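You operate a simulated robot arm through the tools that you are given. There is no shell and no other tool.

You are at the controls of a simulated robot arm. One attempt, no reset.

Task
Put the rice and a tumbler of water in the one-eared pot.
Fine: dip the tumbler in the big basin; spill little; lipped tin and tumbler go back. Set down upright: tumbler.

The check looks at the end state, three seconds after you hand in, the way a careful person would. Anything else that was tipped, shoved, dropped, spilled or broken makes it a failure.

Robot
A 6-joint arm with a two-finger gripper, fixed in place. Base frame: the origin is on the floor under the middle of its stand, x ahead of it, y to its left, z up. Readings come in mm, rad, newtons and seconds.
It reaches about 1572 mm from its shoulder. Its first joint turns from -2.897 to 2.897 rad. Payload 2.45 kg.
Tool frame: the origin (TCP) lies between the finger pads and is the grasp point; the fingertips stand 20 mm ahead of it; z points along the fingers, y is the line along which they close. The gripper opens to 140 mm; its body begins 168 mm behind the TCP.
Orientation is told as [roll, pitch, yaw] about the base's x, y, z axes, in that order, counted from this pose: with the fingers straight down and closing along the base's y, the tool's x points along the base's -x, its y along +y and its z along -z.

Tools
- The arm moves only by the tool drive_tool. Its argument "motion" is a list of rows, each a list of 7 numbers: the gripper command, from -1 (shut) to 1 (fully open), values between in proportion, then the shift along the base's x, y, z in units of 50 mm (1.0 is 50 mm), then the turn, a rotation vector about the base's x, y, z in units of 5 degrees (1.0 is 5 degrees). In form: [[gripper, x, y, z, wx, wy, wz], ...]. A call has 1 to 20 rows; each row shifts and turns the commanded pose from where the row before left it. A call with a number of a shift or a turn outside -1 to 1 is refused whole. A row lasts 0.2 s, in which the tool goes at most 50 mm and 0.15 rad; a call with a longer step from one row to the next is refused whole, and so is a gripper value outside its range. A pose out of reach is approached as far as the arm can. The call stops where the force on the tool passes 40 N (or 10 N more than at its start, if that is more) or the arm is blocked; 0.2 s more then pass. The fingers move at their own pace (about 45 mm/s each) and stop on an object; they squeeze with about 42 N. The grip force told is the motor's: it shows also when the fingers shut on nothing. Time passes only in rows, and 0.2 s behind the last, so rows that do not move let the fingers close. The reply holds the time, the measured pose of the TCP, the force on the tool along the base axes, the opening and the grip force, in the units named above and with some noise, with the torque about the TCP (base axes, N m) and any sound that the robot's microphone picked up.
- Cameras (640 x 400 px; columns grow to the right, rows downward): "scene" is fixed at [227.7, 662.3, 1562.1]; the picture's right is [-0.45, -0.89, 0.00], its down [-0.44, 0.22, -0.87] and it looks along [0.78, -0.39, -0.49] (base axes); focal length 364 px, centre (320, 200). "wrist" rides on the gripper at [78, 11, -209] in the tool frame; the picture's right is [-0.14, 0.99, 0.00], its down [-0.92, -0.13, -0.37] and it looks along [-0.37, -0.05, 0.93] (tool axes); focal length 280 px, centre (320, 200). There is no depth. A picture from a camera that has moved, and an enlarged one, comes with that camera's place and axes in the base frame and with its lens. The place of the scene camera against the robot may be out by one fixed shift of up to 25 mm in any direction.
- camera(camera): a new picture of that camera. It takes no simulated time.
- close_up(camera, box): a new picture of the part [left, top, right, bottom] of that camera's present view, enlarged. It takes no simulated time.
- job_done(): hands the job in; it is judged then, once.

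Nothing tells you positions but the pictures and the camera data. Unless the task says otherwise, let go and move clear before handing in.

The tools are called after ">>>" by a JSON object that holds its "op" and its "data". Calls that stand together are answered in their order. drive_tool: Moves the arm, as the interface text tells. Its arguments: {"type":"object","properties":{"motion":{"type":"array","items":{"type":"array","items":{"type":"number"}}}},"required":["motion"]} The other tools are called the same way: camera (camera) takes a picture; close_up (camera, box) takes an enlarged picture of a part of a camera's view; job_done () hands the job in.

At the start:

```text
t: 0.0
tool_pos: [675.4, 147.8, 1351.7]
orientation: [-0.001, -0.001, 0.0]
force: [-0.3, 0.2, 0.6]
torque: [0.01, -0.03, 0.0]
opening: 140.0
grasp_force: 0.0
```

scene: 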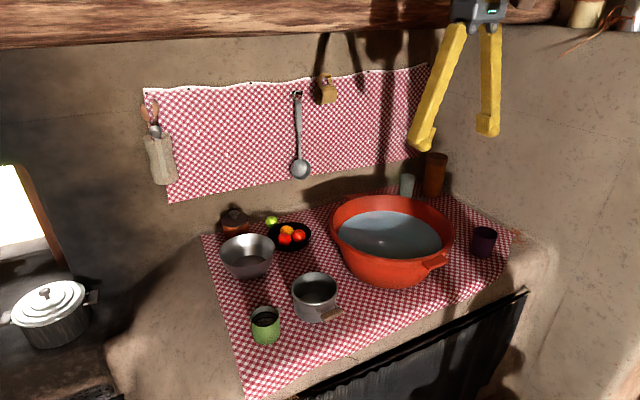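
wrist: 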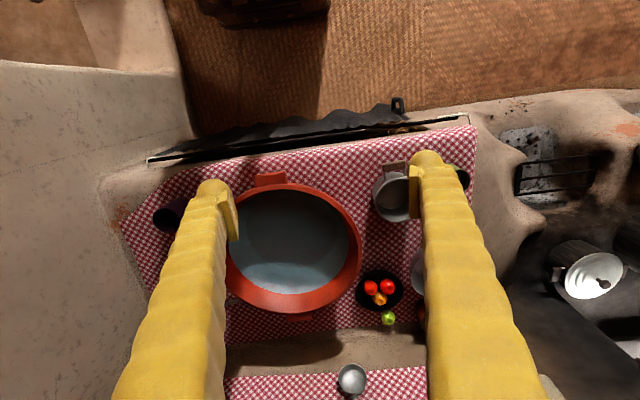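

I see a counter with a big red basin of water, a pot with one handle, a grey bowl, a green cup/tin, a dark purple tumbler and other items near the wall. I'll look closer before moving.

>>> {"op": "close_up", "data": {"camera": "scene", "box": [200, 200, 360, 360]}}

>>> {"op": "close_up", "data": {"camera": "scene", "box": [320, 140, 540, 300]}}

>>> {"op": "close_up", "data": {"camera": "wrist", "box": [100, 100, 500, 350]}}

```text
2.50 times, centred on (280, 280) of scene
camera zoom: at [227.7, 662.3, 1562.1], right [-0.45, -0.89, 0.0], down [-0.44, 0.22, -0.87], along [0.78, -0.39, -0.49], focal length 910 px, centre (420, 0)
```

zoom: 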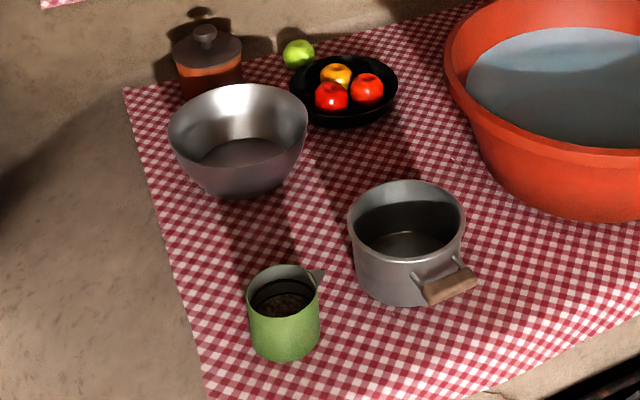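

```text
2.50 times, centred on (430, 220) of scene
camera zoom: at [227.7, 662.3, 1562.1], right [-0.45, -0.89, 0.0], down [-0.44, 0.22, -0.87], along [0.78, -0.39, -0.49], focal length 910 px, centre (45, 150)
```

zoom: 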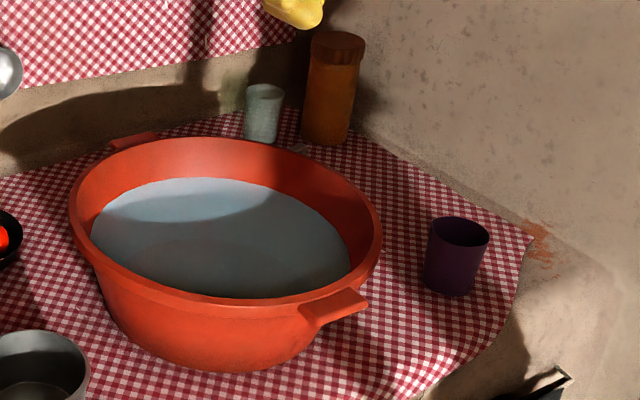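

```text
1.60 times, centred on (300, 225) of wrist
camera zoom: at [597.8, 157.6, 1560.6], right [0.14, 0.99, 0.0], down [0.92, -0.13, 0.37], along [0.37, -0.05, -0.93], focal length 449 px, centre (352, 160)
```

zoom: 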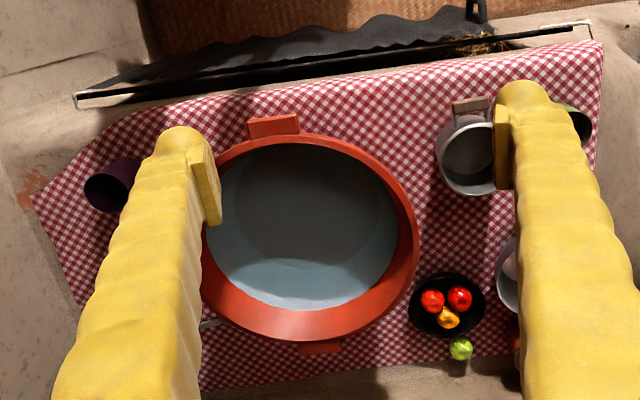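

The green lipped tin (with contents) and the one-handled pot sit at the left, the basin in the middle, and the purple tumbler at the right, with a pale glass behind it. I'll move the wrist camera over the tin and pot to get a second, closer view.

>>> {"op": "drive_tool", "data": {"motion": [[1, 0.11, 0.68, -0.375, 0, 0, 0], [1, 0.11, 0.68, -0.375, 0, 0, 0], [1, 0.11, 0.68, -0.375, 0, 0, 0], [1, 0.11, 0.68, -0.375, 0, 0, 0], [1, 0.11, 0.68, -0.375, 0, 0, 0], [1, 0.11, 0.68, -0.375, 0, 0, 0], [1, 0.11, 0.68, -0.375, 0, 0, 0], [1, 0.11, 0.68, -0.375, 0, 0, 0], [1, 0, 0, 0, 0, 0, 0]]}}

>>> {"op": "camera", "data": {"camera": "wrist"}}

>>> {"op": "camera", "data": {"camera": "scene"}}

```text
t: 2.0
tool_pos: [720.6, 422.8, 1199.2]
orientation: [0.001, -0.001, 0.0]
force: [-0.4, -0.8, 0.0]
torque: [0.0, 0.01, 0.04]
opening: 140.1
grasp_force: 0.1
```

```text
taken
camera wrist: at [643.1, 431.5, 1408.7], right [0.14, 0.99, 0.0], down [0.92, -0.13, 0.37], along [0.37, -0.05, -0.93], focal length 280 px, centre (320, 200)
```

wrist: 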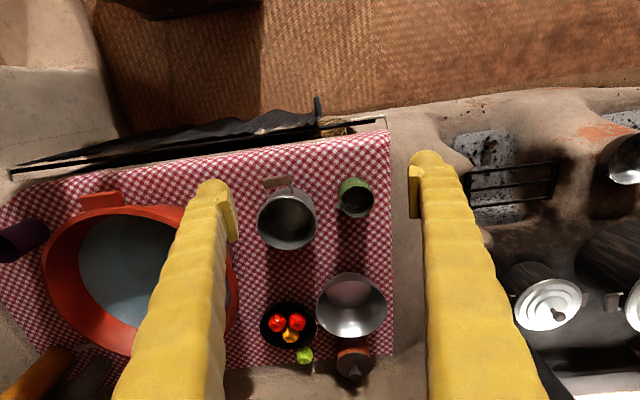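

```text
taken
```

scene: 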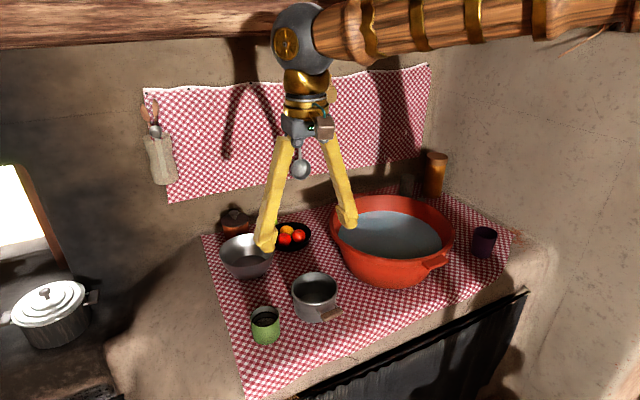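

>>> {"op": "close_up", "data": {"camera": "wrist", "box": [240, 140, 400, 240]}}

>>> {"op": "close_up", "data": {"camera": "wrist", "box": [240, 240, 400, 380]}}

>>> {"op": "close_up", "data": {"camera": "scene", "box": [240, 290, 300, 350]}}

>>> {"op": "close_up", "data": {"camera": "scene", "box": [280, 260, 360, 330]}}

>>> {"op": "close_up", "data": {"camera": "scene", "box": [390, 140, 510, 270]}}

```text
4.00 times, centred on (320, 190) of wrist
camera zoom: at [643.1, 431.5, 1408.7], right [0.14, 0.99, 0.0], down [0.92, -0.13, 0.37], along [0.37, -0.05, -0.93], focal length 1122 px, centre (320, 240)
```

zoom: 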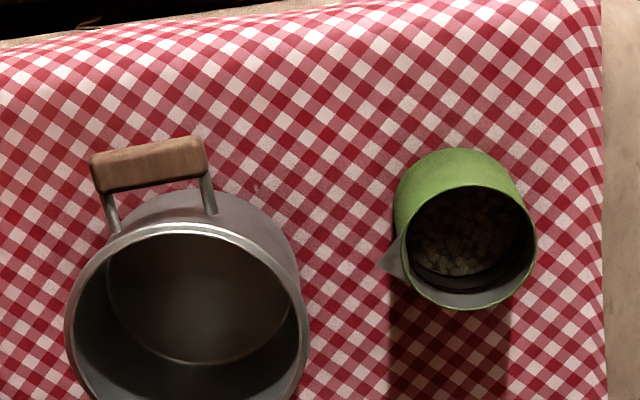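

```text
2.86 times, centred on (320, 310) of wrist
camera zoom: at [643.1, 431.5, 1408.7], right [0.14, 0.99, 0.0], down [0.92, -0.13, 0.37], along [0.37, -0.05, -0.93], focal length 801 px, centre (320, -114)
```

zoom: 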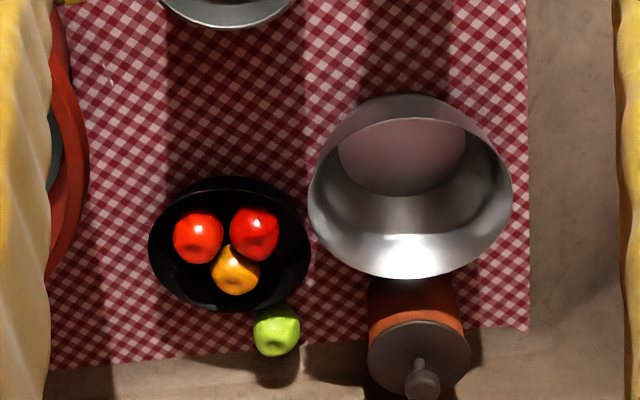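

```text
6.67 times, centred on (270, 320) of scene
camera zoom: at [227.7, 662.3, 1562.1], right [-0.45, -0.89, 0.0], down [-0.44, 0.22, -0.87], along [0.78, -0.39, -0.49], focal length 2425 px, centre (653, -600)
```

zoom: 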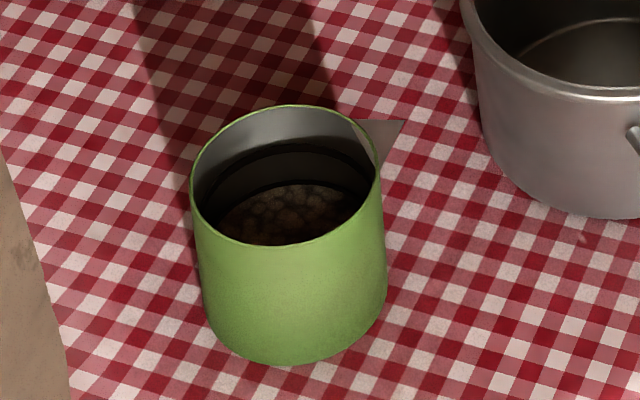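

```text
5.71 times, centred on (320, 295) of scene
camera zoom: at [227.7, 662.3, 1562.1], right [-0.45, -0.89, 0.0], down [-0.44, 0.22, -0.87], along [0.78, -0.39, -0.49], focal length 2079 px, centre (320, -343)
```

zoom: 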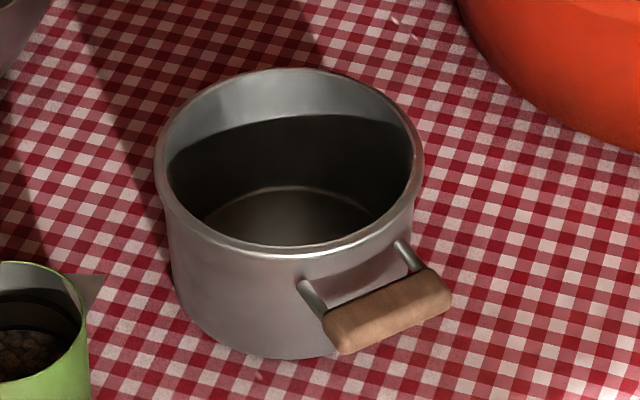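

```text
3.08 times, centred on (450, 205) of scene
camera zoom: at [227.7, 662.3, 1562.1], right [-0.45, -0.89, 0.0], down [-0.44, 0.22, -0.87], along [0.78, -0.39, -0.49], focal length 1119 px, centre (-80, 185)
```

zoom: 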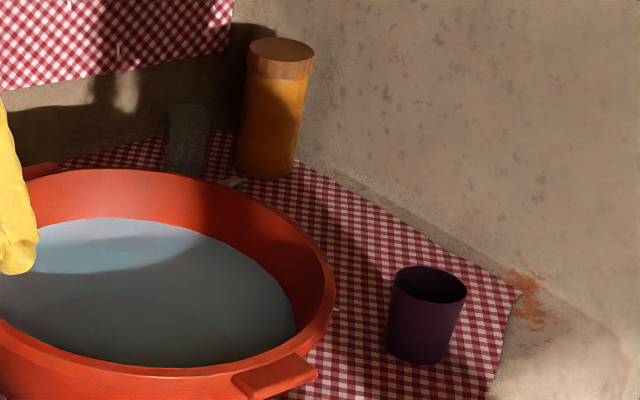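

The tin holds grainy rice with its lip toward -y (toward the pot), and the pot has one wooden ear pointing toward the robot. I'll lower the camera for a closer, more accurate second view of the tin and pot.

>>> {"op": "drive_tool", "data": {"motion": [[1, 0.2, 0.1, -0.8, 0, 0, 0], [1, 0.2, 0.1, -0.8, 0, 0, 0], [1, 0.2, 0.1, -0.8, 0, 0, 0], [1, 0.2, 0.1, -0.8, 0, 0, 0], [1, 0, 0, 0, 0, 0, 0]]}}

>>> {"op": "camera", "data": {"camera": "wrist"}}

>>> {"op": "close_up", "data": {"camera": "wrist", "box": [200, 80, 440, 230]}}

```text
t: 3.2
tool_pos: [757.8, 438.3, 1039.0]
orientation: [0.001, -0.001, 0.0]
force: [-0.6, 0.0, -0.1]
torque: [0.04, 0.02, -0.02]
opening: 140.1
grasp_force: 0.0
```

```text
taken
camera wrist: at [680.4, 447.9, 1248.2], right [0.14, 0.99, 0.0], down [0.92, -0.13, 0.37], along [0.37, -0.05, -0.93], focal length 280 px, centre (320, 200)
```

wrist: 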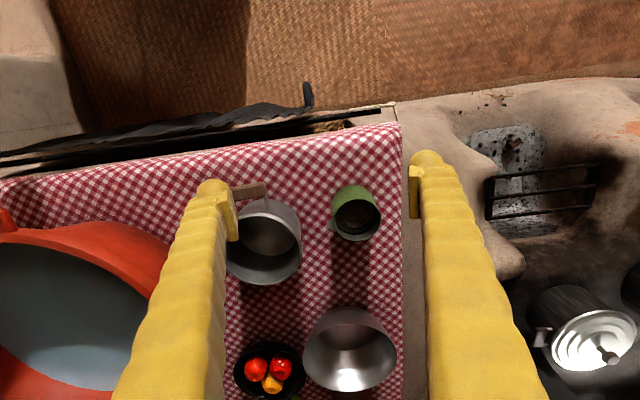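

```text
2.67 times, centred on (320, 155) of wrist
camera zoom: at [680.4, 447.9, 1248.2], right [0.14, 0.99, 0.0], down [0.92, -0.13, 0.37], along [0.37, -0.05, -0.93], focal length 748 px, centre (320, 320)
```

zoom: 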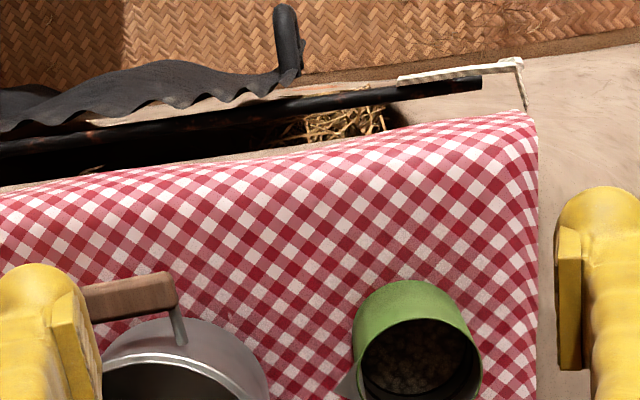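

The tin is now right of image centre and the pot is just left of it. I'll zoom on each for rim and base edges to triangulate sizes and heights.

>>> {"op": "close_up", "data": {"camera": "wrist", "box": [316, 170, 396, 250]}}

>>> {"op": "close_up", "data": {"camera": "wrist", "box": [216, 175, 326, 295]}}

```text
5.00 times, centred on (356, 210) of wrist
camera zoom: at [680.4, 447.9, 1248.2], right [0.14, 0.99, 0.0], down [0.92, -0.13, 0.37], along [0.37, -0.05, -0.93], focal length 1402 px, centre (140, 150)
```

zoom: 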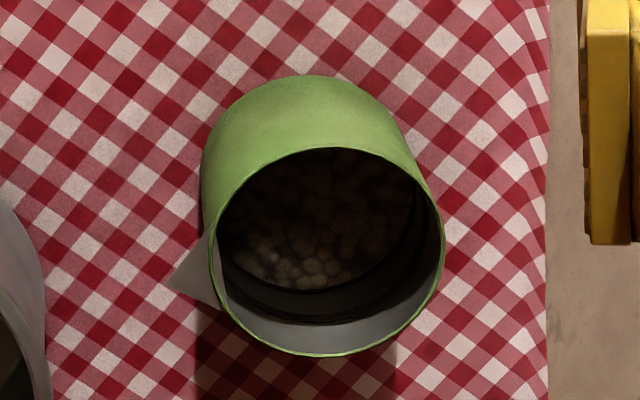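

```text
3.33 times, centred on (271, 235) of wrist
camera zoom: at [680.4, 447.9, 1248.2], right [0.14, 0.99, 0.0], down [0.92, -0.13, 0.37], along [0.37, -0.05, -0.93], focal length 935 px, centre (483, 83)
```

zoom: 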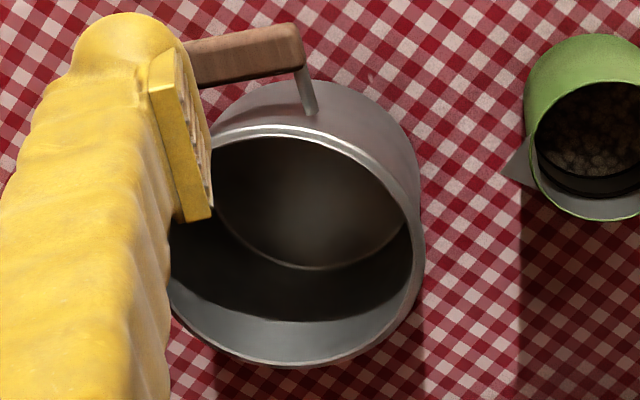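

The tin reads about 74 mm wide near (878, 480), and the pot is about 150 mm to its -y side. I'll shift sideways for a wide-baseline view to pin down heights.

>>> {"op": "drive_tool", "data": {"motion": [[1, 0, 0.8, 0, 0, 0, 0], [1, 0, 0.8, 0, 0, 0, 0], [1, 0, 0.8, 0, 0, 0, 0], [1, 0, 0, 0, 0, 0, 0]]}}

>>> {"op": "close_up", "data": {"camera": "wrist", "box": [230, 160, 330, 260]}}

>>> {"op": "camera", "data": {"camera": "wrist"}}

```text
t: 4.2
tool_pos: [760.4, 560.1, 1040.6]
orientation: [-0.001, 0.001, 0.0]
force: [0.0, 0.6, -0.2]
torque: [0.0, 0.01, -0.01]
opening: 140.1
grasp_force: 0.0
```

```text
4.00 times, centred on (280, 210) of wrist
camera zoom: at [682.2, 570.5, 1250.6], right [0.14, 0.99, 0.0], down [0.92, -0.13, 0.37], along [0.37, -0.05, -0.93], focal length 1122 px, centre (480, 160)
```

zoom: 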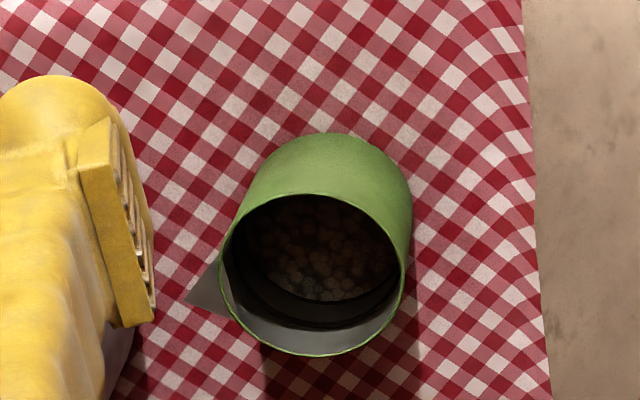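

```text
taken
camera wrist: at [682.2, 570.5, 1250.6], right [0.14, 0.99, 0.0], down [0.92, -0.13, 0.37], along [0.37, -0.05, -0.93], focal length 280 px, centre (320, 200)
```

wrist: 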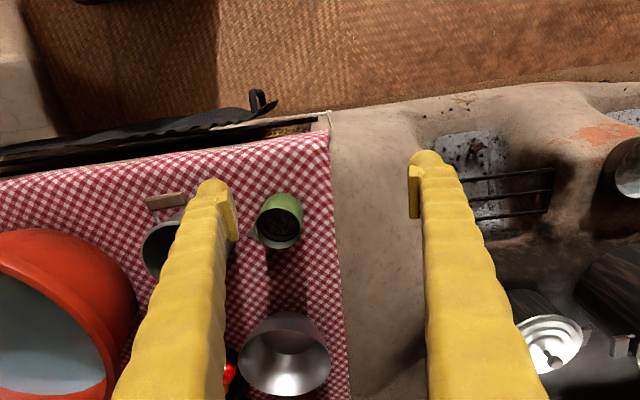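

Triangulated tin rim centre ≈ (875, 479, 863), diameter ≈ 73, height ≈ 61, so the counter is near z ≈ 801. Next I'll move over the pot for the same measurement.

>>> {"op": "drive_tool", "data": {"motion": [[1, 0, -0.9, 0, 0, 0, 0], [1, 0, -0.9, 0, 0, 0, 0], [1, 0, -0.9, 0, 0, 0, 0], [1, 0, -0.9, 0, 0, 0, 0], [1, 0, 0, 0, 0, 0, 0]]}}

>>> {"op": "close_up", "data": {"camera": "wrist", "box": [240, 160, 400, 300]}}

>>> {"op": "camera", "data": {"camera": "wrist"}}

```text
t: 5.4
tool_pos: [759.8, 377.0, 1037.5]
orientation: [0.001, 0.001, 0.0]
force: [0.1, 0.8, -0.1]
torque: [-0.02, 0.0, -0.01]
opening: 139.7
grasp_force: 0.0
```

```text
2.86 times, centred on (320, 230) of wrist
camera zoom: at [681.7, 386.7, 1247.0], right [0.14, 0.99, 0.0], down [0.92, -0.13, 0.37], along [0.37, -0.05, -0.93], focal length 801 px, centre (320, 114)
```

zoom: 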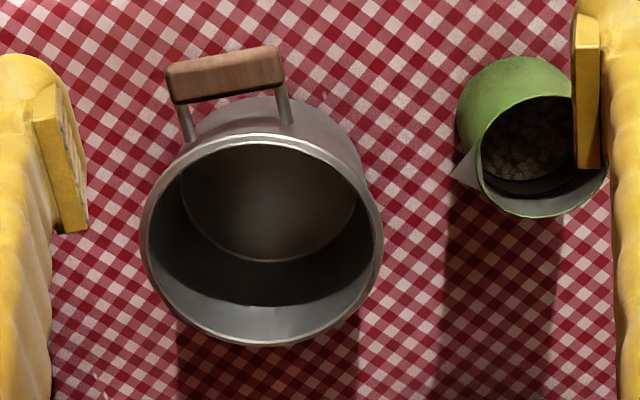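

```text
taken
camera wrist: at [681.7, 386.7, 1247.0], right [0.14, 0.99, 0.0], down [0.92, -0.13, 0.37], along [0.37, -0.05, -0.93], focal length 280 px, centre (320, 200)
```

wrist: 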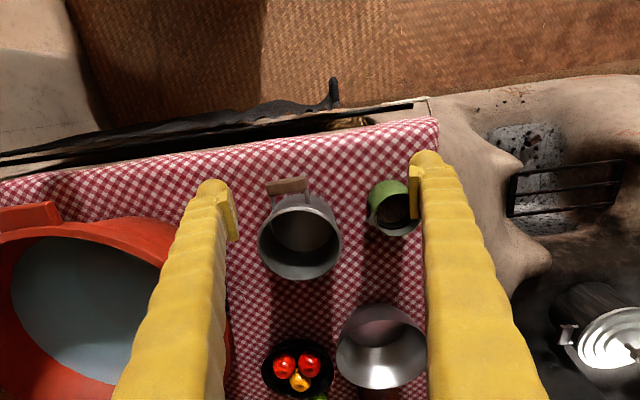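

Pot rim centre ≈ (892, 327, 883), diameter ≈ 127, with the ear on the robot side. I plan to grip the tin from the +y side with fingers closing along x, so the lip stays free and I can tilt about x toward the pot. First I'll yaw 90° and move near the tin while still high.

>>> {"op": "drive_tool", "data": {"motion": [[1, 0.128, 0.18, 0, 0, 0, 1], [1, 0.128, 0.18, 0, 0, 0, 1], [1, 0.128, 0.18, 0, 0, 0, 1], [1, 0.128, 0.18, 0, 0, 0, 1], [1, 0.128, 0.18, 0, 0, 0, 1], [1, 0.128, 0.18, 0, 0, 0, 1], [1, 0.128, 0.18, 0, 0, 0, 1], [1, 0.128, 0.18, 0, 0, 0, 1], [1, 0.128, 0.18, 0, 0, 0, 1], [1, 0.128, 0.18, 0, 0, 0, 1], [1, 0.128, 0.18, 0, 0, 0, 1], [1, 0.128, 0.18, 0, 0, 0, 1], [1, 0.128, 0.18, 0, 0, 0, 1], [1, 0.128, 0.18, 0, 0, 0, 1], [1, 0.128, 0.18, 0, 0, 0, 1], [1, 0.128, 0.18, 0, 0, 0, 1], [1, 0.128, 0.18, 0, 0, 0, 1], [1, 0.128, 0.18, 0, 0, 0, 1], [1, 0, 0, 0, 0, 0, 0]]}}

>>> {"op": "camera", "data": {"camera": "wrist"}}

>>> {"op": "camera", "data": {"camera": "scene"}}

```text
t: 9.4
tool_pos: [875.5, 544.1, 1040.1]
orientation: [0.0, 0.0, 1.572]
force: [-0.2, 0.4, -0.3]
torque: [-0.01, 0.0, 0.03]
opening: 140.2
grasp_force: 0.1
```

```text
taken
camera wrist: at [865.8, 464.7, 1249.3], right [-0.99, 0.14, 0.0], down [0.13, 0.92, 0.37], along [0.05, 0.37, -0.93], focal length 280 px, centre (320, 200)
```

wrist: 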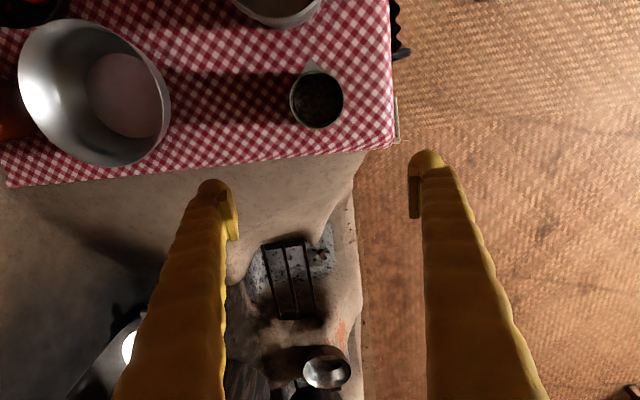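

```text
taken
```

scene: 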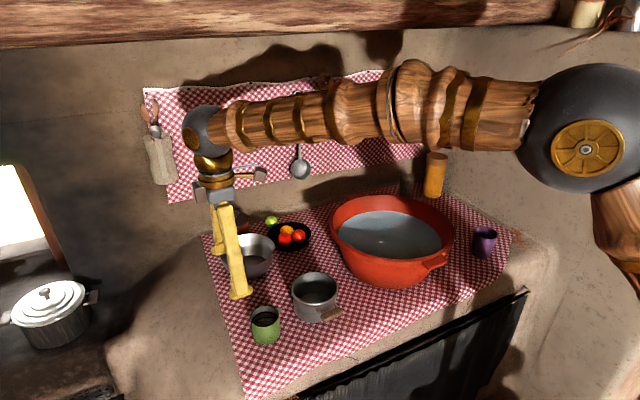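

The yaw is done and the arm clears everything. Now I'll tilt the tool 45° so it points toward -y and down at the tin, staying above it, and check the view.

>>> {"op": "drive_tool", "data": {"motion": [[1, 0, 0.1, -0.15, -1, 0, 0], [1, 0, 0.1, -0.15, -1, 0, 0], [1, 0, 0.1, -0.15, -1, 0, 0], [1, 0, 0.1, -0.15, -1, 0, 0], [1, 0, 0.1, -0.15, -1, 0, 0], [1, 0, 0.1, -0.15, -1, 0, 0], [1, 0, 0.1, -0.15, -1, 0, 0], [1, 0, 0.1, -0.15, -1, 0, 0], [1, 0, 0.1, -0.15, -1, 0, 0], [1, 0, 0, 0, 0, 0, 0]]}}

>>> {"op": "camera", "data": {"camera": "wrist"}}

>>> {"op": "camera", "data": {"camera": "scene"}}

```text
t: 11.6
tool_pos: [875.1, 588.7, 972.4]
orientation: [0.0, 0.786, 1.572]
force: [0.6, 1.5, 0.3]
torque: [0.06, 0.01, 0.0]
opening: 140.3
grasp_force: 0.0
```

```text
taken
camera wrist: at [864.7, 678.8, 1176.0], right [-0.99, 0.1, -0.1], down [0.13, 0.91, -0.39], along [0.05, -0.4, -0.92], focal length 280 px, centre (320, 200)
```

wrist: 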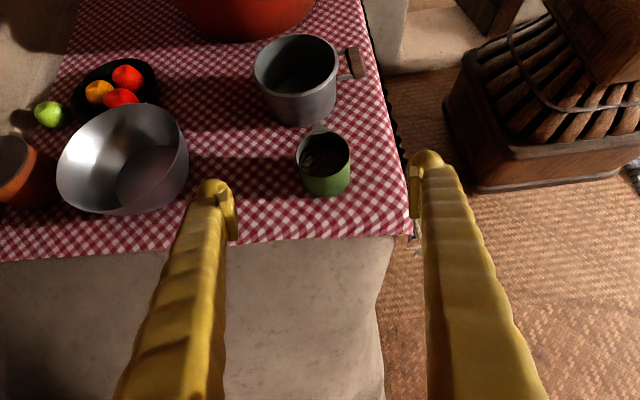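

```text
taken
```

scene: 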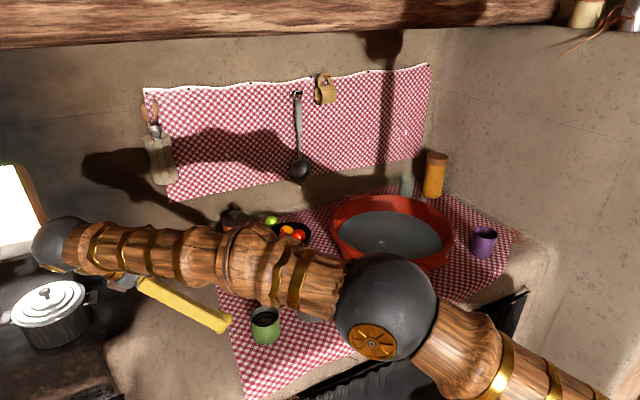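

The pose is reachable and the forearm stays above the counter front, clear of things. I'll zoom on the tin from this view to check its alignment with the fingers.

>>> {"op": "close_up", "data": {"camera": "wrist", "box": [270, 110, 380, 210]}}

>>> {"op": "close_up", "data": {"camera": "wrist", "box": [180, 150, 480, 260]}}

```text
4.00 times, centred on (325, 160) of wrist
camera zoom: at [864.7, 678.8, 1176.0], right [-0.99, 0.1, -0.1], down [0.13, 0.91, -0.39], along [0.05, -0.4, -0.92], focal length 1122 px, centre (300, 360)
```

zoom: 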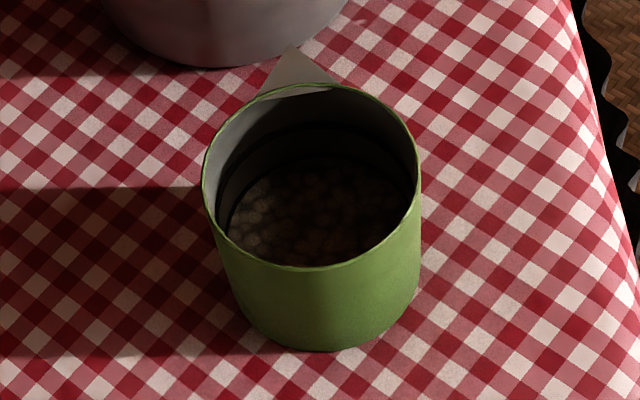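

```text
2.13 times, centred on (330, 205) of wrist
camera zoom: at [864.7, 678.8, 1176.0], right [-0.99, 0.1, -0.1], down [0.13, 0.91, -0.39], along [0.05, -0.4, -0.92], focal length 598 px, centre (299, 189)
```

zoom: 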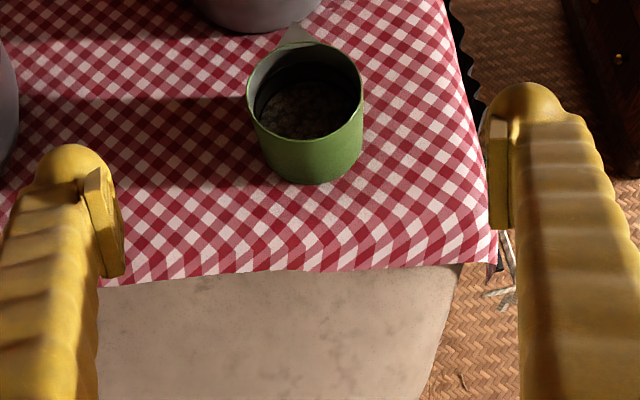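

The tin centre is confirmed at about (873, 479) with the counter at z ≈ 802. I'll come down along the finger direction to TCP (873.5, 479, 836) with the gripper open.

>>> {"op": "drive_tool", "data": {"motion": [[1, -0.016, -0.247, -0.514, 0, 0, 0], [1, -0.016, -0.247, -0.514, 0, 0, 0], [1, 0, -0.425, -0.425, 0, 0, 0], [1, 0, -0.425, -0.425, 0, 0, 0], [1, 0, -0.425, -0.425, 0, 0, 0], [1, 0, -0.425, -0.425, 0, 0, 0], [1, 0, 0, 0, 0, 0, 0]]}}

>>> {"op": "camera", "data": {"camera": "wrist"}}

>>> {"op": "camera", "data": {"camera": "scene"}}

```text
t: 13.2
tool_pos: [874.3, 477.4, 836.9]
orientation: [0.001, 0.785, 1.572]
force: [-0.4, -0.7, -0.5]
torque: [0.01, -0.02, -0.01]
opening: 140.1
grasp_force: 0.0
```

```text
taken
camera wrist: at [863.4, 568.0, 1040.7], right [-0.99, 0.1, -0.1], down [0.13, 0.91, -0.39], along [0.05, -0.4, -0.92], focal length 280 px, centre (320, 200)
```

wrist: 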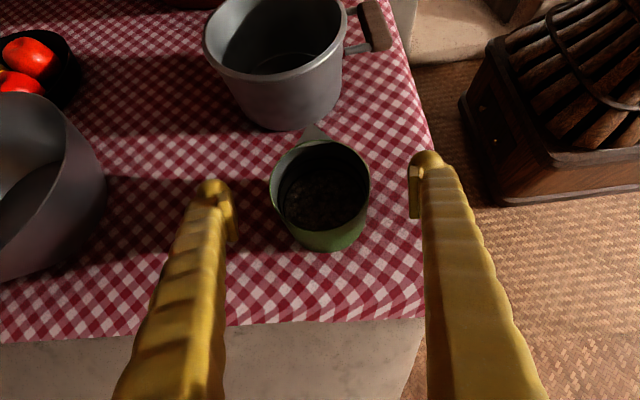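

```text
taken
```

scene: 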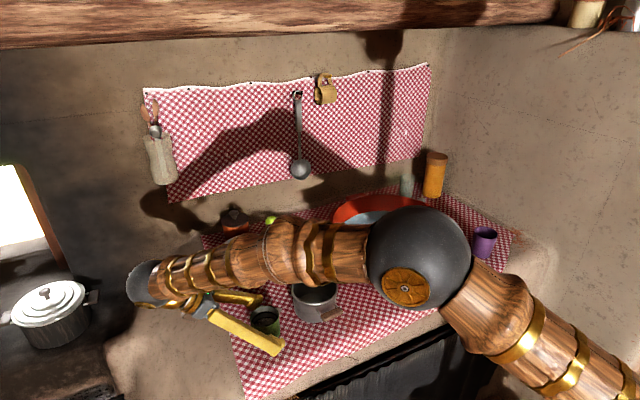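

The fingers flank the tin evenly. I'll close them on it and check the grip.

>>> {"op": "drive_tool", "data": {"motion": [[-1, 0, 0, 0, 0, 0, 0], [-1, 0, 0, 0, 0, 0, 0], [-1, 0, 0, 0, 0, 0, 0], [-1, 0, 0, 0, 0, 0, 0], [-1, 0, 0, 0, 0, 0, 0], [-1, 0, 0, 0, 0, 0, 0], [-1, 0, 0, 0, 0, 0, 0]]}}

>>> {"op": "camera", "data": {"camera": "wrist"}}

```text
t: 14.8
tool_pos: [874.7, 476.4, 836.6]
orientation: [0.002, 0.786, 1.57]
force: [0.7, -0.2, 1.4]
torque: [-0.01, 0.04, -0.01]
opening: 73.1
grasp_force: 41.8
```

```text
taken
camera wrist: at [863.4, 568.3, 1040.9], right [-0.99, 0.1, -0.1], down [0.13, 0.91, -0.39], along [0.05, -0.4, -0.92], focal length 280 px, centre (320, 200)
```

wrist: 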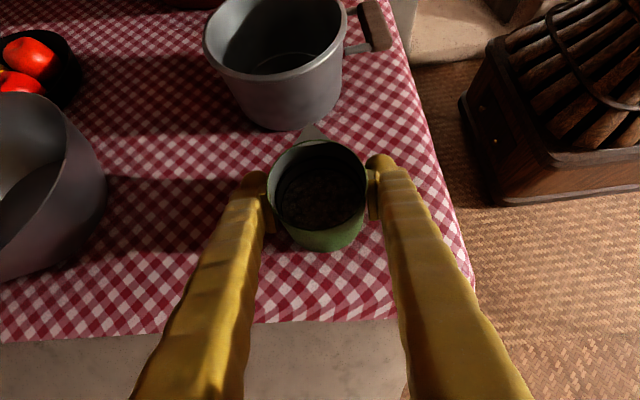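

The tin is held (opening 73.1, grip 42 N). The basin rim looks high (~940), so I'll pour with the tool yawed -45° so the gripper swings clear of the basin. First I lift straight up.

>>> {"op": "drive_tool", "data": {"motion": [[-1, 0, 0, 0.2, 0, 0, 0], [-1, 0, 0, 0.4, 0, 0, 0], [-1, 0, 0, 0.5, 0, 0, 0], [-1, 0, 0, 0.5, 0, 0, 0], [-1, 0, 0, 0.5, 0, 0, 0], [-1, 0, 0, 0.4, 0, 0, 0], [-1, 0, 0, 0.2, 0, 0, 0], [-1, 0, 0, 0, 0, 0, 0]]}}

>>> {"op": "camera", "data": {"camera": "wrist"}}

>>> {"op": "camera", "data": {"camera": "scene"}}

```text
t: 16.6
tool_pos: [875.0, 476.8, 974.6]
orientation: [0.002, 0.786, 1.568]
force: [0.7, 0.5, -0.3]
torque: [0.03, -0.01, 0.0]
opening: 72.7
grasp_force: 42.1
```

```text
taken
camera wrist: at [864.7, 567.8, 1177.1], right [-0.99, 0.1, -0.1], down [0.13, 0.91, -0.39], along [0.05, -0.4, -0.92], focal length 280 px, centre (320, 200)
```

wrist: 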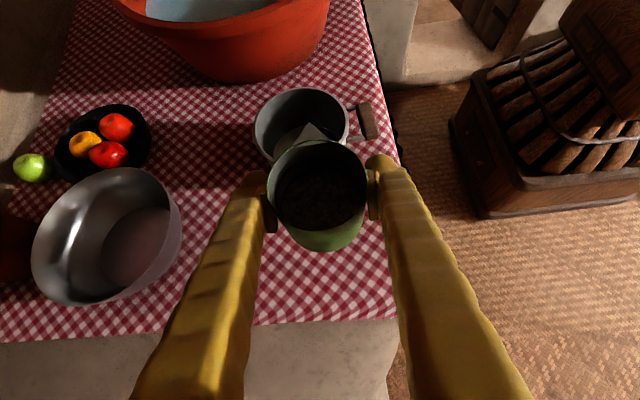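

```text
taken
```

scene: 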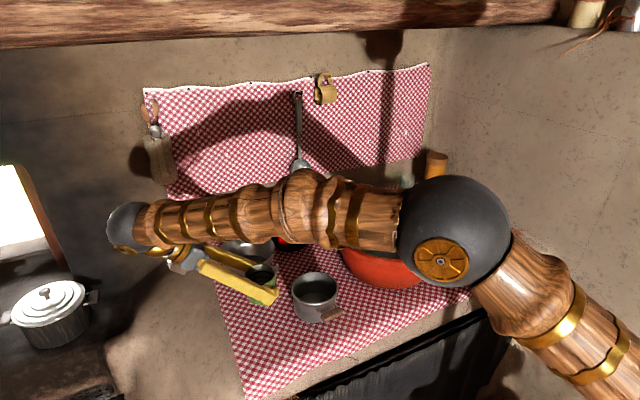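

The tin lifted cleanly. Now I'll yaw -45° while carrying it to the far-left side of the pot, lip toward the pot, still upright.

>>> {"op": "drive_tool", "data": {"motion": [[-1, 0.211, -0.16, 0, 0, 0, -1], [-1, 0.211, -0.16, 0, 0, 0, -1], [-1, 0.211, -0.16, 0, 0, 0, -1], [-1, 0.211, -0.16, 0, 0, 0, -1], [-1, 0.211, -0.16, 0, 0, 0, -1], [-1, 0.211, -0.16, 0, 0, 0, -1], [-1, 0.211, -0.16, 0, 0, 0, -1], [-1, 0.211, -0.16, 0, 0, 0, -1], [-1, 0.211, -0.16, 0, 0, 0, -1], [-1, 0, 0, 0, 0, 0, 0]]}}

>>> {"op": "camera", "data": {"camera": "wrist"}}

>>> {"op": "camera", "data": {"camera": "scene"}}

```text
t: 18.8
tool_pos: [898.1, 354.7, 927.2]
orientation: [-0.003, 0.778, 0.783]
force: [-0.3, -0.1, 0.1]
torque: [-0.03, 0.01, -0.01]
opening: 73.1
grasp_force: 41.7
out of reach, approached as far as the arm can: row 5, 6, 7, 8, 9
```

```text
taken
camera wrist: at [954.6, 425.8, 1130.5], right [-0.63, 0.77, -0.1], down [0.74, 0.56, -0.38], along [-0.24, -0.31, -0.92], focal length 280 px, centre (320, 200)
```

wrist: 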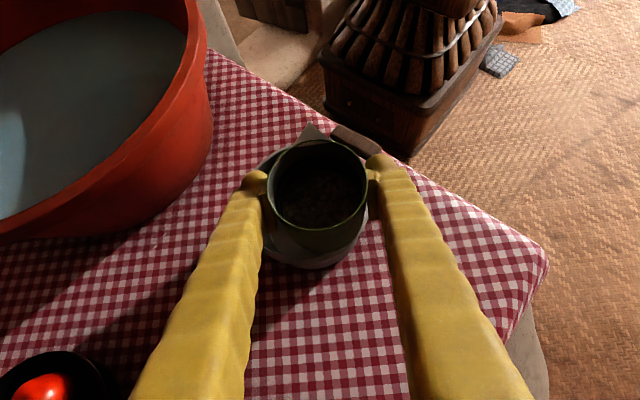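

```text
taken
```

scene: 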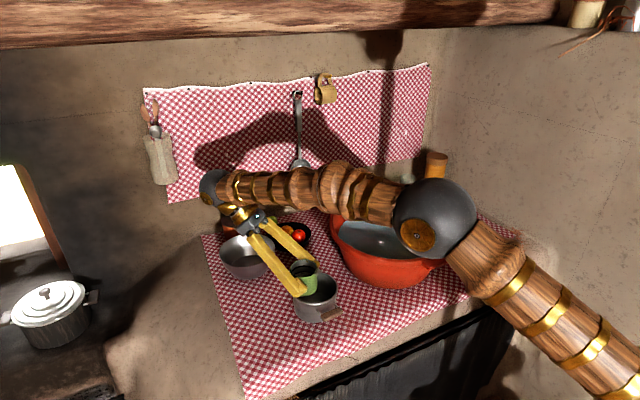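

The arm ran out of reach in that leaned-back pose and stopped short at (898, 355, 927), with the tin still upright just above the pot. I'll nudge up slightly to see where the commanded pose stands before doing anything else.

>>> {"op": "drive_tool", "data": {"motion": [[-1, 0, 0, 0.3, 0, 0, 0]]}}

```text
t: 19.2
tool_pos: [891.7, 350.6, 939.2]
orientation: [-0.003, 0.78, 0.784]
force: [0.3, -0.6, -1.3]
torque: [0.0, 0.02, 0.01]
opening: 73.1
grasp_force: 41.9
out of reach, approached as far as the arm can: row 1
```

The commanded pose is still the unreachable one, so I'll bring it back to about (895, 353, 945), close to where the arm really is.

>>> {"op": "drive_tool", "data": {"motion": [[-1, -0.5, -0.35, -0.3, 0, 0, 0], [-1, -0.5, -0.35, -0.3, 0, 0, 0], [-1, -0.5, -0.35, -0.3, 0, 0, 0], [-1, 0, 0, 0, 0, 0, 0]]}}

>>> {"op": "camera", "data": {"camera": "wrist"}}

```text
t: 20.0
tool_pos: [827.8, 304.8, 903.7]
orientation: [-0.002, 0.783, 0.784]
force: [-2.6, -0.8, 4.9]
torque: [0.02, 0.14, 0.01]
opening: 72.8
grasp_force: 42.3
stopped in row 3: the force on the tool passed its limit at 57 N (the readings are from after the stop); the commanded pose is now the measured one
```

```text
taken
camera wrist: at [885.3, 376.4, 1107.8], right [-0.63, 0.77, -0.1], down [0.74, 0.55, -0.39], along [-0.24, -0.32, -0.92], focal length 280 px, centre (320, 200)
```

wrist: 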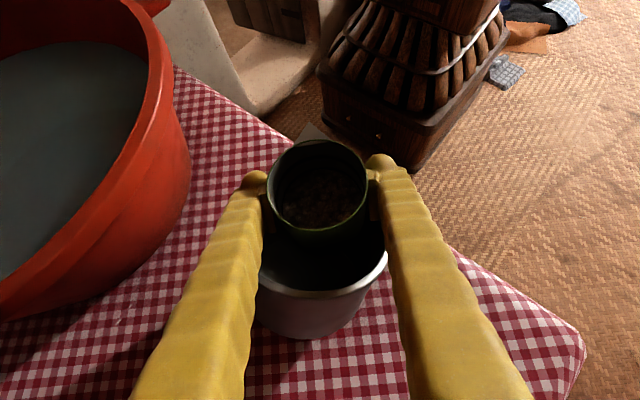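

My assumption about the commanded pose was wrong, and the tin touched the pot's near rim. I'll check whether the pot has shifted before moving.

>>> {"op": "camera", "data": {"camera": "scene"}}

>>> {"op": "close_up", "data": {"camera": "scene", "box": [260, 240, 380, 340]}}

>>> {"op": "close_up", "data": {"camera": "wrist", "box": [220, 110, 420, 350]}}

```text
taken
```

scene: 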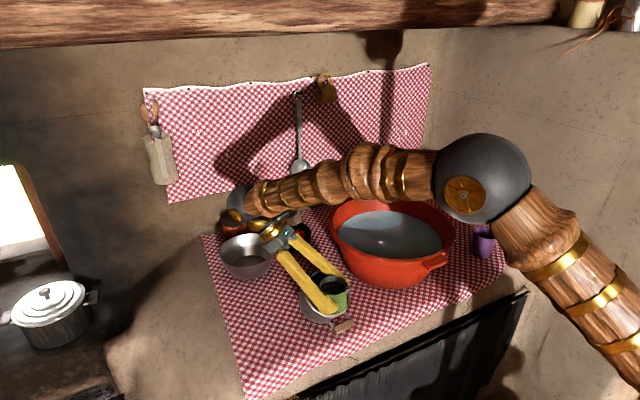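

```text
4.00 times, centred on (320, 290) of scene
camera zoom: at [227.7, 662.3, 1562.1], right [-0.45, -0.89, 0.0], down [-0.44, 0.22, -0.87], along [0.78, -0.39, -0.49], focal length 1455 px, centre (320, -160)
```

zoom: 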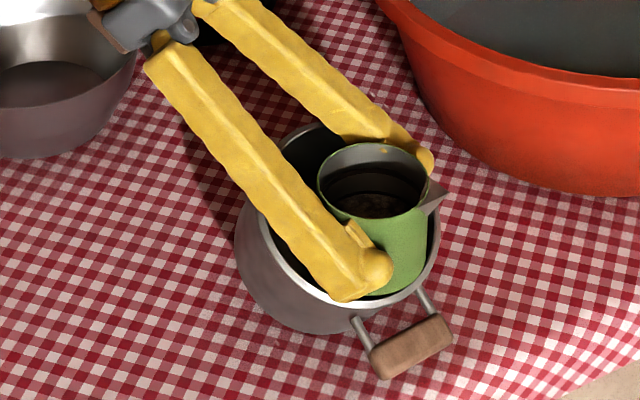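

```text
1.67 times, centred on (320, 230) of wrist
camera zoom: at [885.3, 376.4, 1107.8], right [-0.63, 0.77, -0.1], down [0.74, 0.55, -0.39], along [-0.24, -0.32, -0.92], focal length 467 px, centre (320, 150)
```

zoom: 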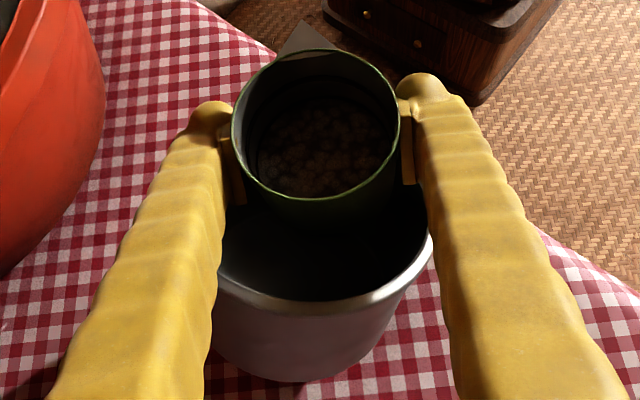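

The tin's base is just inside the pot and has pushed the pot toward the robot. I'll lift straight up slowly to free it and then see where the pot stands.

>>> {"op": "drive_tool", "data": {"motion": [[-1, 0, 0, 0.1, 0, 0, 0], [-1, 0, 0, 0.15, 0, 0, 0], [-1, 0, 0, 0.2, 0, 0, 0], [-1, 0, 0, 0.25, 0, 0, 0], [-1, 0, 0, 0.25, 0, 0, 0], [-1, 0, 0, 0.25, 0, 0, 0], [-1, 0, 0, 0.25, 0, 0, 0], [-1, 0, 0, 0.2, 0, 0, 0], [-1, 0, 0, 0, 0, 0, 0]]}}

>>> {"op": "camera", "data": {"camera": "wrist"}}

>>> {"op": "camera", "data": {"camera": "scene"}}

>>> {"op": "close_up", "data": {"camera": "scene", "box": [260, 240, 380, 340]}}

```text
t: 22.0
tool_pos: [826.9, 303.2, 987.1]
orientation: [-0.002, 0.785, 0.783]
force: [0.8, -0.9, -0.7]
torque: [-0.01, -0.03, 0.04]
opening: 73.1
grasp_force: 41.7
```

```text
taken
camera wrist: at [884.6, 375.9, 1190.0], right [-0.63, 0.77, -0.1], down [0.74, 0.55, -0.39], along [-0.25, -0.32, -0.92], focal length 280 px, centre (320, 200)
```

wrist: 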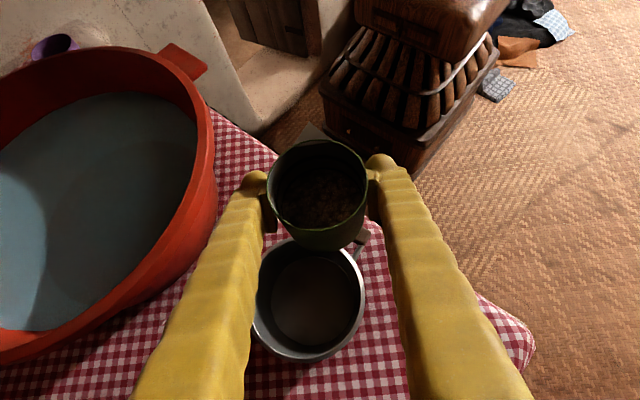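

```text
taken
```

scene: 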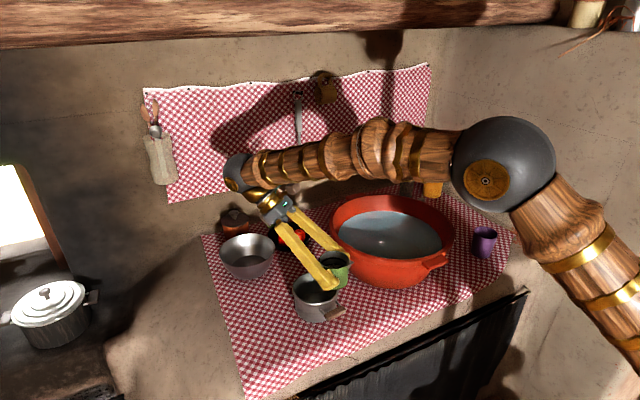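

```text
4.00 times, centred on (320, 290) of scene
camera zoom: at [227.7, 662.3, 1562.1], right [-0.45, -0.89, 0.0], down [-0.44, 0.22, -0.87], along [0.78, -0.39, -0.49], focal length 1455 px, centre (320, -160)
```

zoom: 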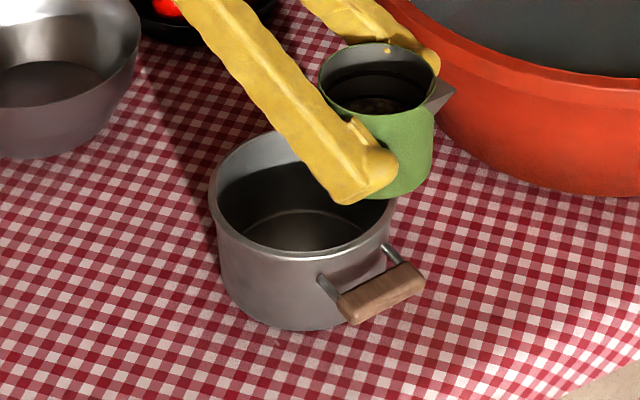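

The pot has settled upright nearly where it was (only a few mm off), and the rice is still in the tin. Now I'll tilt the first 45° (tool goes vertical, which brings it in reach) while sliding the tin back so its lip sits over the pot centre.

>>> {"op": "drive_tool", "data": {"motion": [[-1, 0.238, 0.149, 0, 0.707, -0.707, 0], [-1, 0.238, 0.149, 0, 0.707, -0.707, 0], [-1, 0.238, 0.149, 0, 0.707, -0.707, 0], [-1, 0.238, 0.149, 0, 0.707, -0.707, 0], [-1, 0, 0, 0, 0, 0, 0]]}}

>>> {"op": "camera", "data": {"camera": "scene"}}

>>> {"op": "camera", "data": {"camera": "wrist"}}

```text
t: 23.2
tool_pos: [874.3, 335.3, 986.3]
orientation: [0.0, 0.435, 0.784]
force: [-0.9, 0.2, -0.3]
torque: [0.0, -0.02, -0.01]
opening: 73.1
grasp_force: 41.7
```

```text
taken
```

scene: 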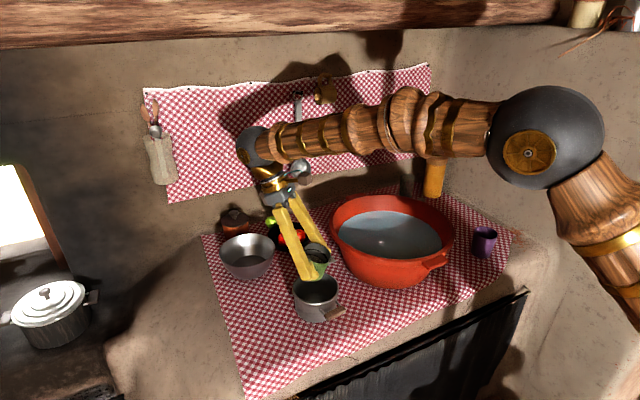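

```text
taken
camera wrist: at [879.4, 353.8, 1209.9], right [-0.61, 0.79, -0.06], down [0.79, 0.61, -0.05], along [-0.01, -0.08, -1.0], focal length 280 px, centre (320, 200)
```

wrist: 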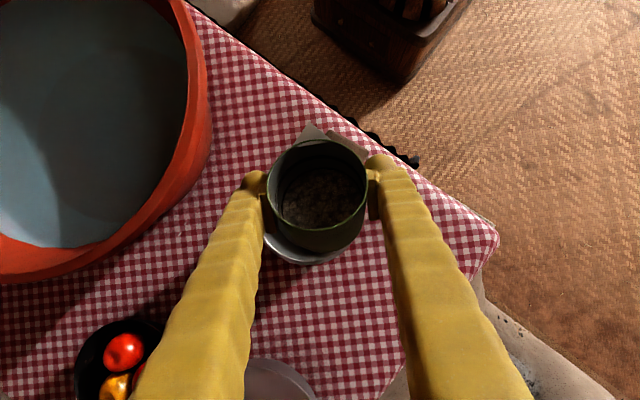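

That works and stays in reach. I'll continue the tilt to 45° with the lip over the pot.

>>> {"op": "drive_tool", "data": {"motion": [[-1, 0.24, 0.14, -0.08, 0.707, -0.707, 0], [-1, 0.24, 0.14, -0.08, 0.707, -0.707, 0], [-1, 0.24, 0.14, -0.08, 0.707, -0.707, 0], [-1, 0.24, 0.14, -0.08, 0.707, -0.707, 0], [-1, 0.24, 0.14, -0.08, 0.707, -0.707, 0], [-1, 0, 0, 0, 0, 0, 0]]}}

>>> {"op": "camera", "data": {"camera": "scene"}}

>>> {"op": "close_up", "data": {"camera": "scene", "box": [250, 230, 370, 330]}}

>>> {"op": "camera", "data": {"camera": "wrist"}}

```text
t: 24.6
tool_pos: [933.7, 367.0, 966.4]
orientation: [0.0, 0.001, 0.783]
force: [0.3, 0.6, 1.0]
torque: [0.02, -0.02, 0.0]
opening: 73.0
grasp_force: 41.8
```

```text
taken
```

scene: 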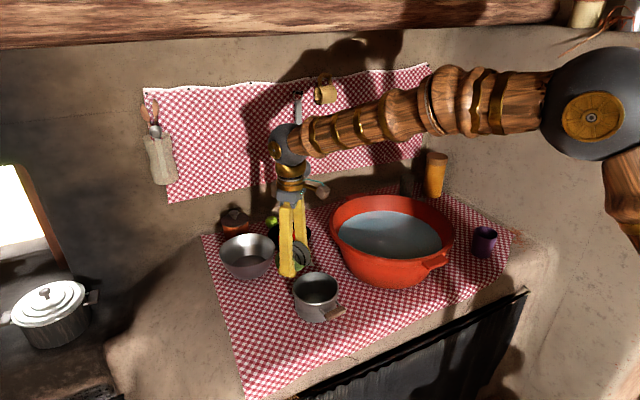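

```text
4.00 times, centred on (310, 280) of scene
camera zoom: at [227.7, 662.3, 1562.1], right [-0.45, -0.89, 0.0], down [-0.44, 0.22, -0.87], along [0.78, -0.39, -0.49], focal length 1455 px, centre (360, -120)
```

zoom: 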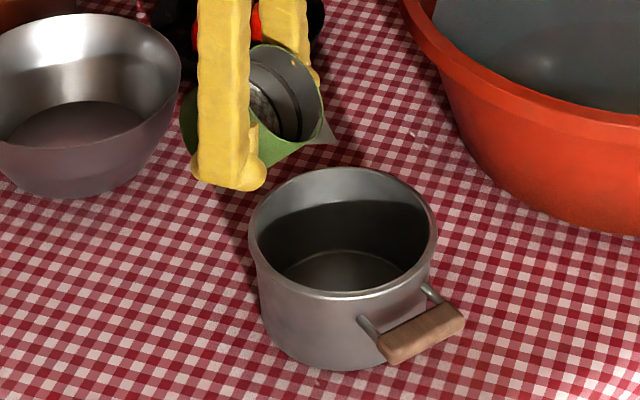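

```text
taken
camera wrist: at [871.3, 319.0, 1174.8], right [-0.6, 0.8, 0.0], down [0.74, 0.56, 0.37], along [0.29, 0.22, -0.93], focal length 280 px, centre (320, 200)
```

wrist: 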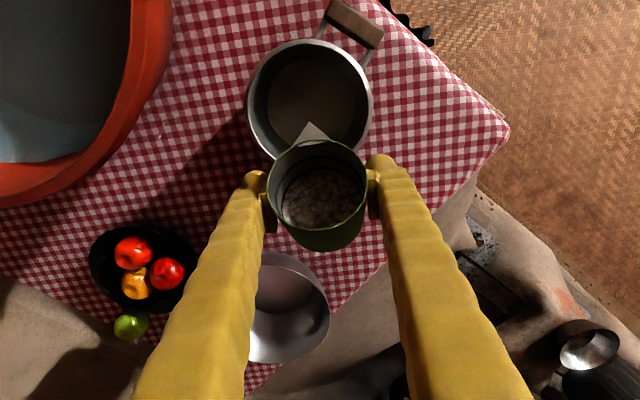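

The tin is tilted 45° with the lip over the pot centre and nothing spilled. Now I'll pour slowly, tilting on to 75° while keeping the lip over the pot.

>>> {"op": "drive_tool", "data": {"motion": [[-1, -0.021, -0.019, -0.032, 0.354, -0.354, 0], [-1, -0.021, -0.019, -0.032, 0.354, -0.354, 0], [-1, -0.021, -0.019, -0.032, 0.354, -0.354, 0], [-1, -0.021, -0.019, -0.032, 0.354, -0.354, 0], [-1, -0.021, -0.019, -0.032, 0.354, -0.354, 0], [-1, -0.021, -0.019, -0.032, 0.354, -0.354, 0], [-1, -0.021, -0.021, 0, 0.354, -0.354, 0], [-1, -0.021, -0.021, 0, 0.354, -0.354, 0], [-1, -0.021, -0.021, 0, 0.354, -0.354, 0], [-1, -0.021, -0.021, 0, 0.354, -0.354, 0], [-1, -0.021, -0.021, 0, 0.354, -0.354, 0], [-1, -0.021, -0.021, 0, 0.354, -0.354, 0], [-1, 0, 0, 0, 0, 0, 0]]}}

>>> {"op": "close_up", "data": {"camera": "scene", "box": [250, 230, 370, 330]}}

>>> {"op": "camera", "data": {"camera": "wrist"}}

```text
t: 27.4
tool_pos: [922.0, 355.2, 957.7]
orientation: [0.001, -0.524, 0.782]
force: [0.1, 0.1, 0.0]
torque: [0.01, 0.0, -0.02]
opening: 72.9
grasp_force: 41.8
```

```text
4.00 times, centred on (310, 280) of scene
camera zoom: at [227.7, 662.3, 1562.1], right [-0.45, -0.89, 0.0], down [-0.44, 0.22, -0.87], along [0.78, -0.39, -0.49], focal length 1455 px, centre (360, -120)
```

zoom: 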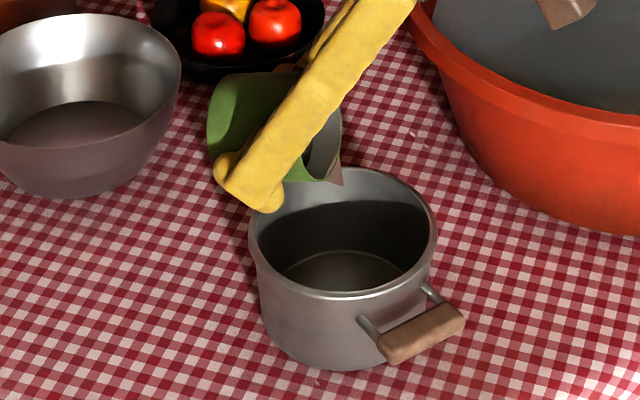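

```text
taken
camera wrist: at [792.8, 240.6, 1099.3], right [-0.61, 0.79, 0.07], down [0.52, 0.34, 0.78], along [0.59, 0.52, -0.62], focal length 280 px, centre (320, 200)
```

wrist: 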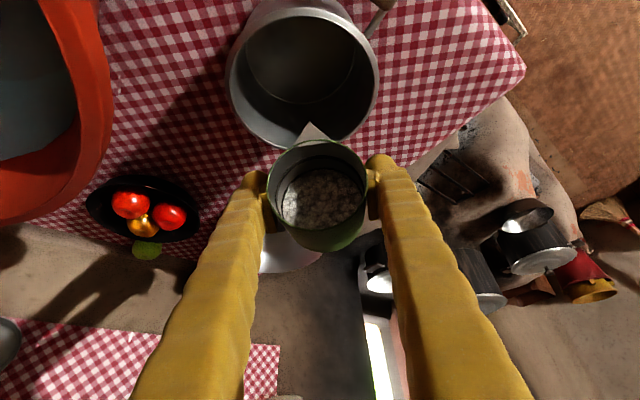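

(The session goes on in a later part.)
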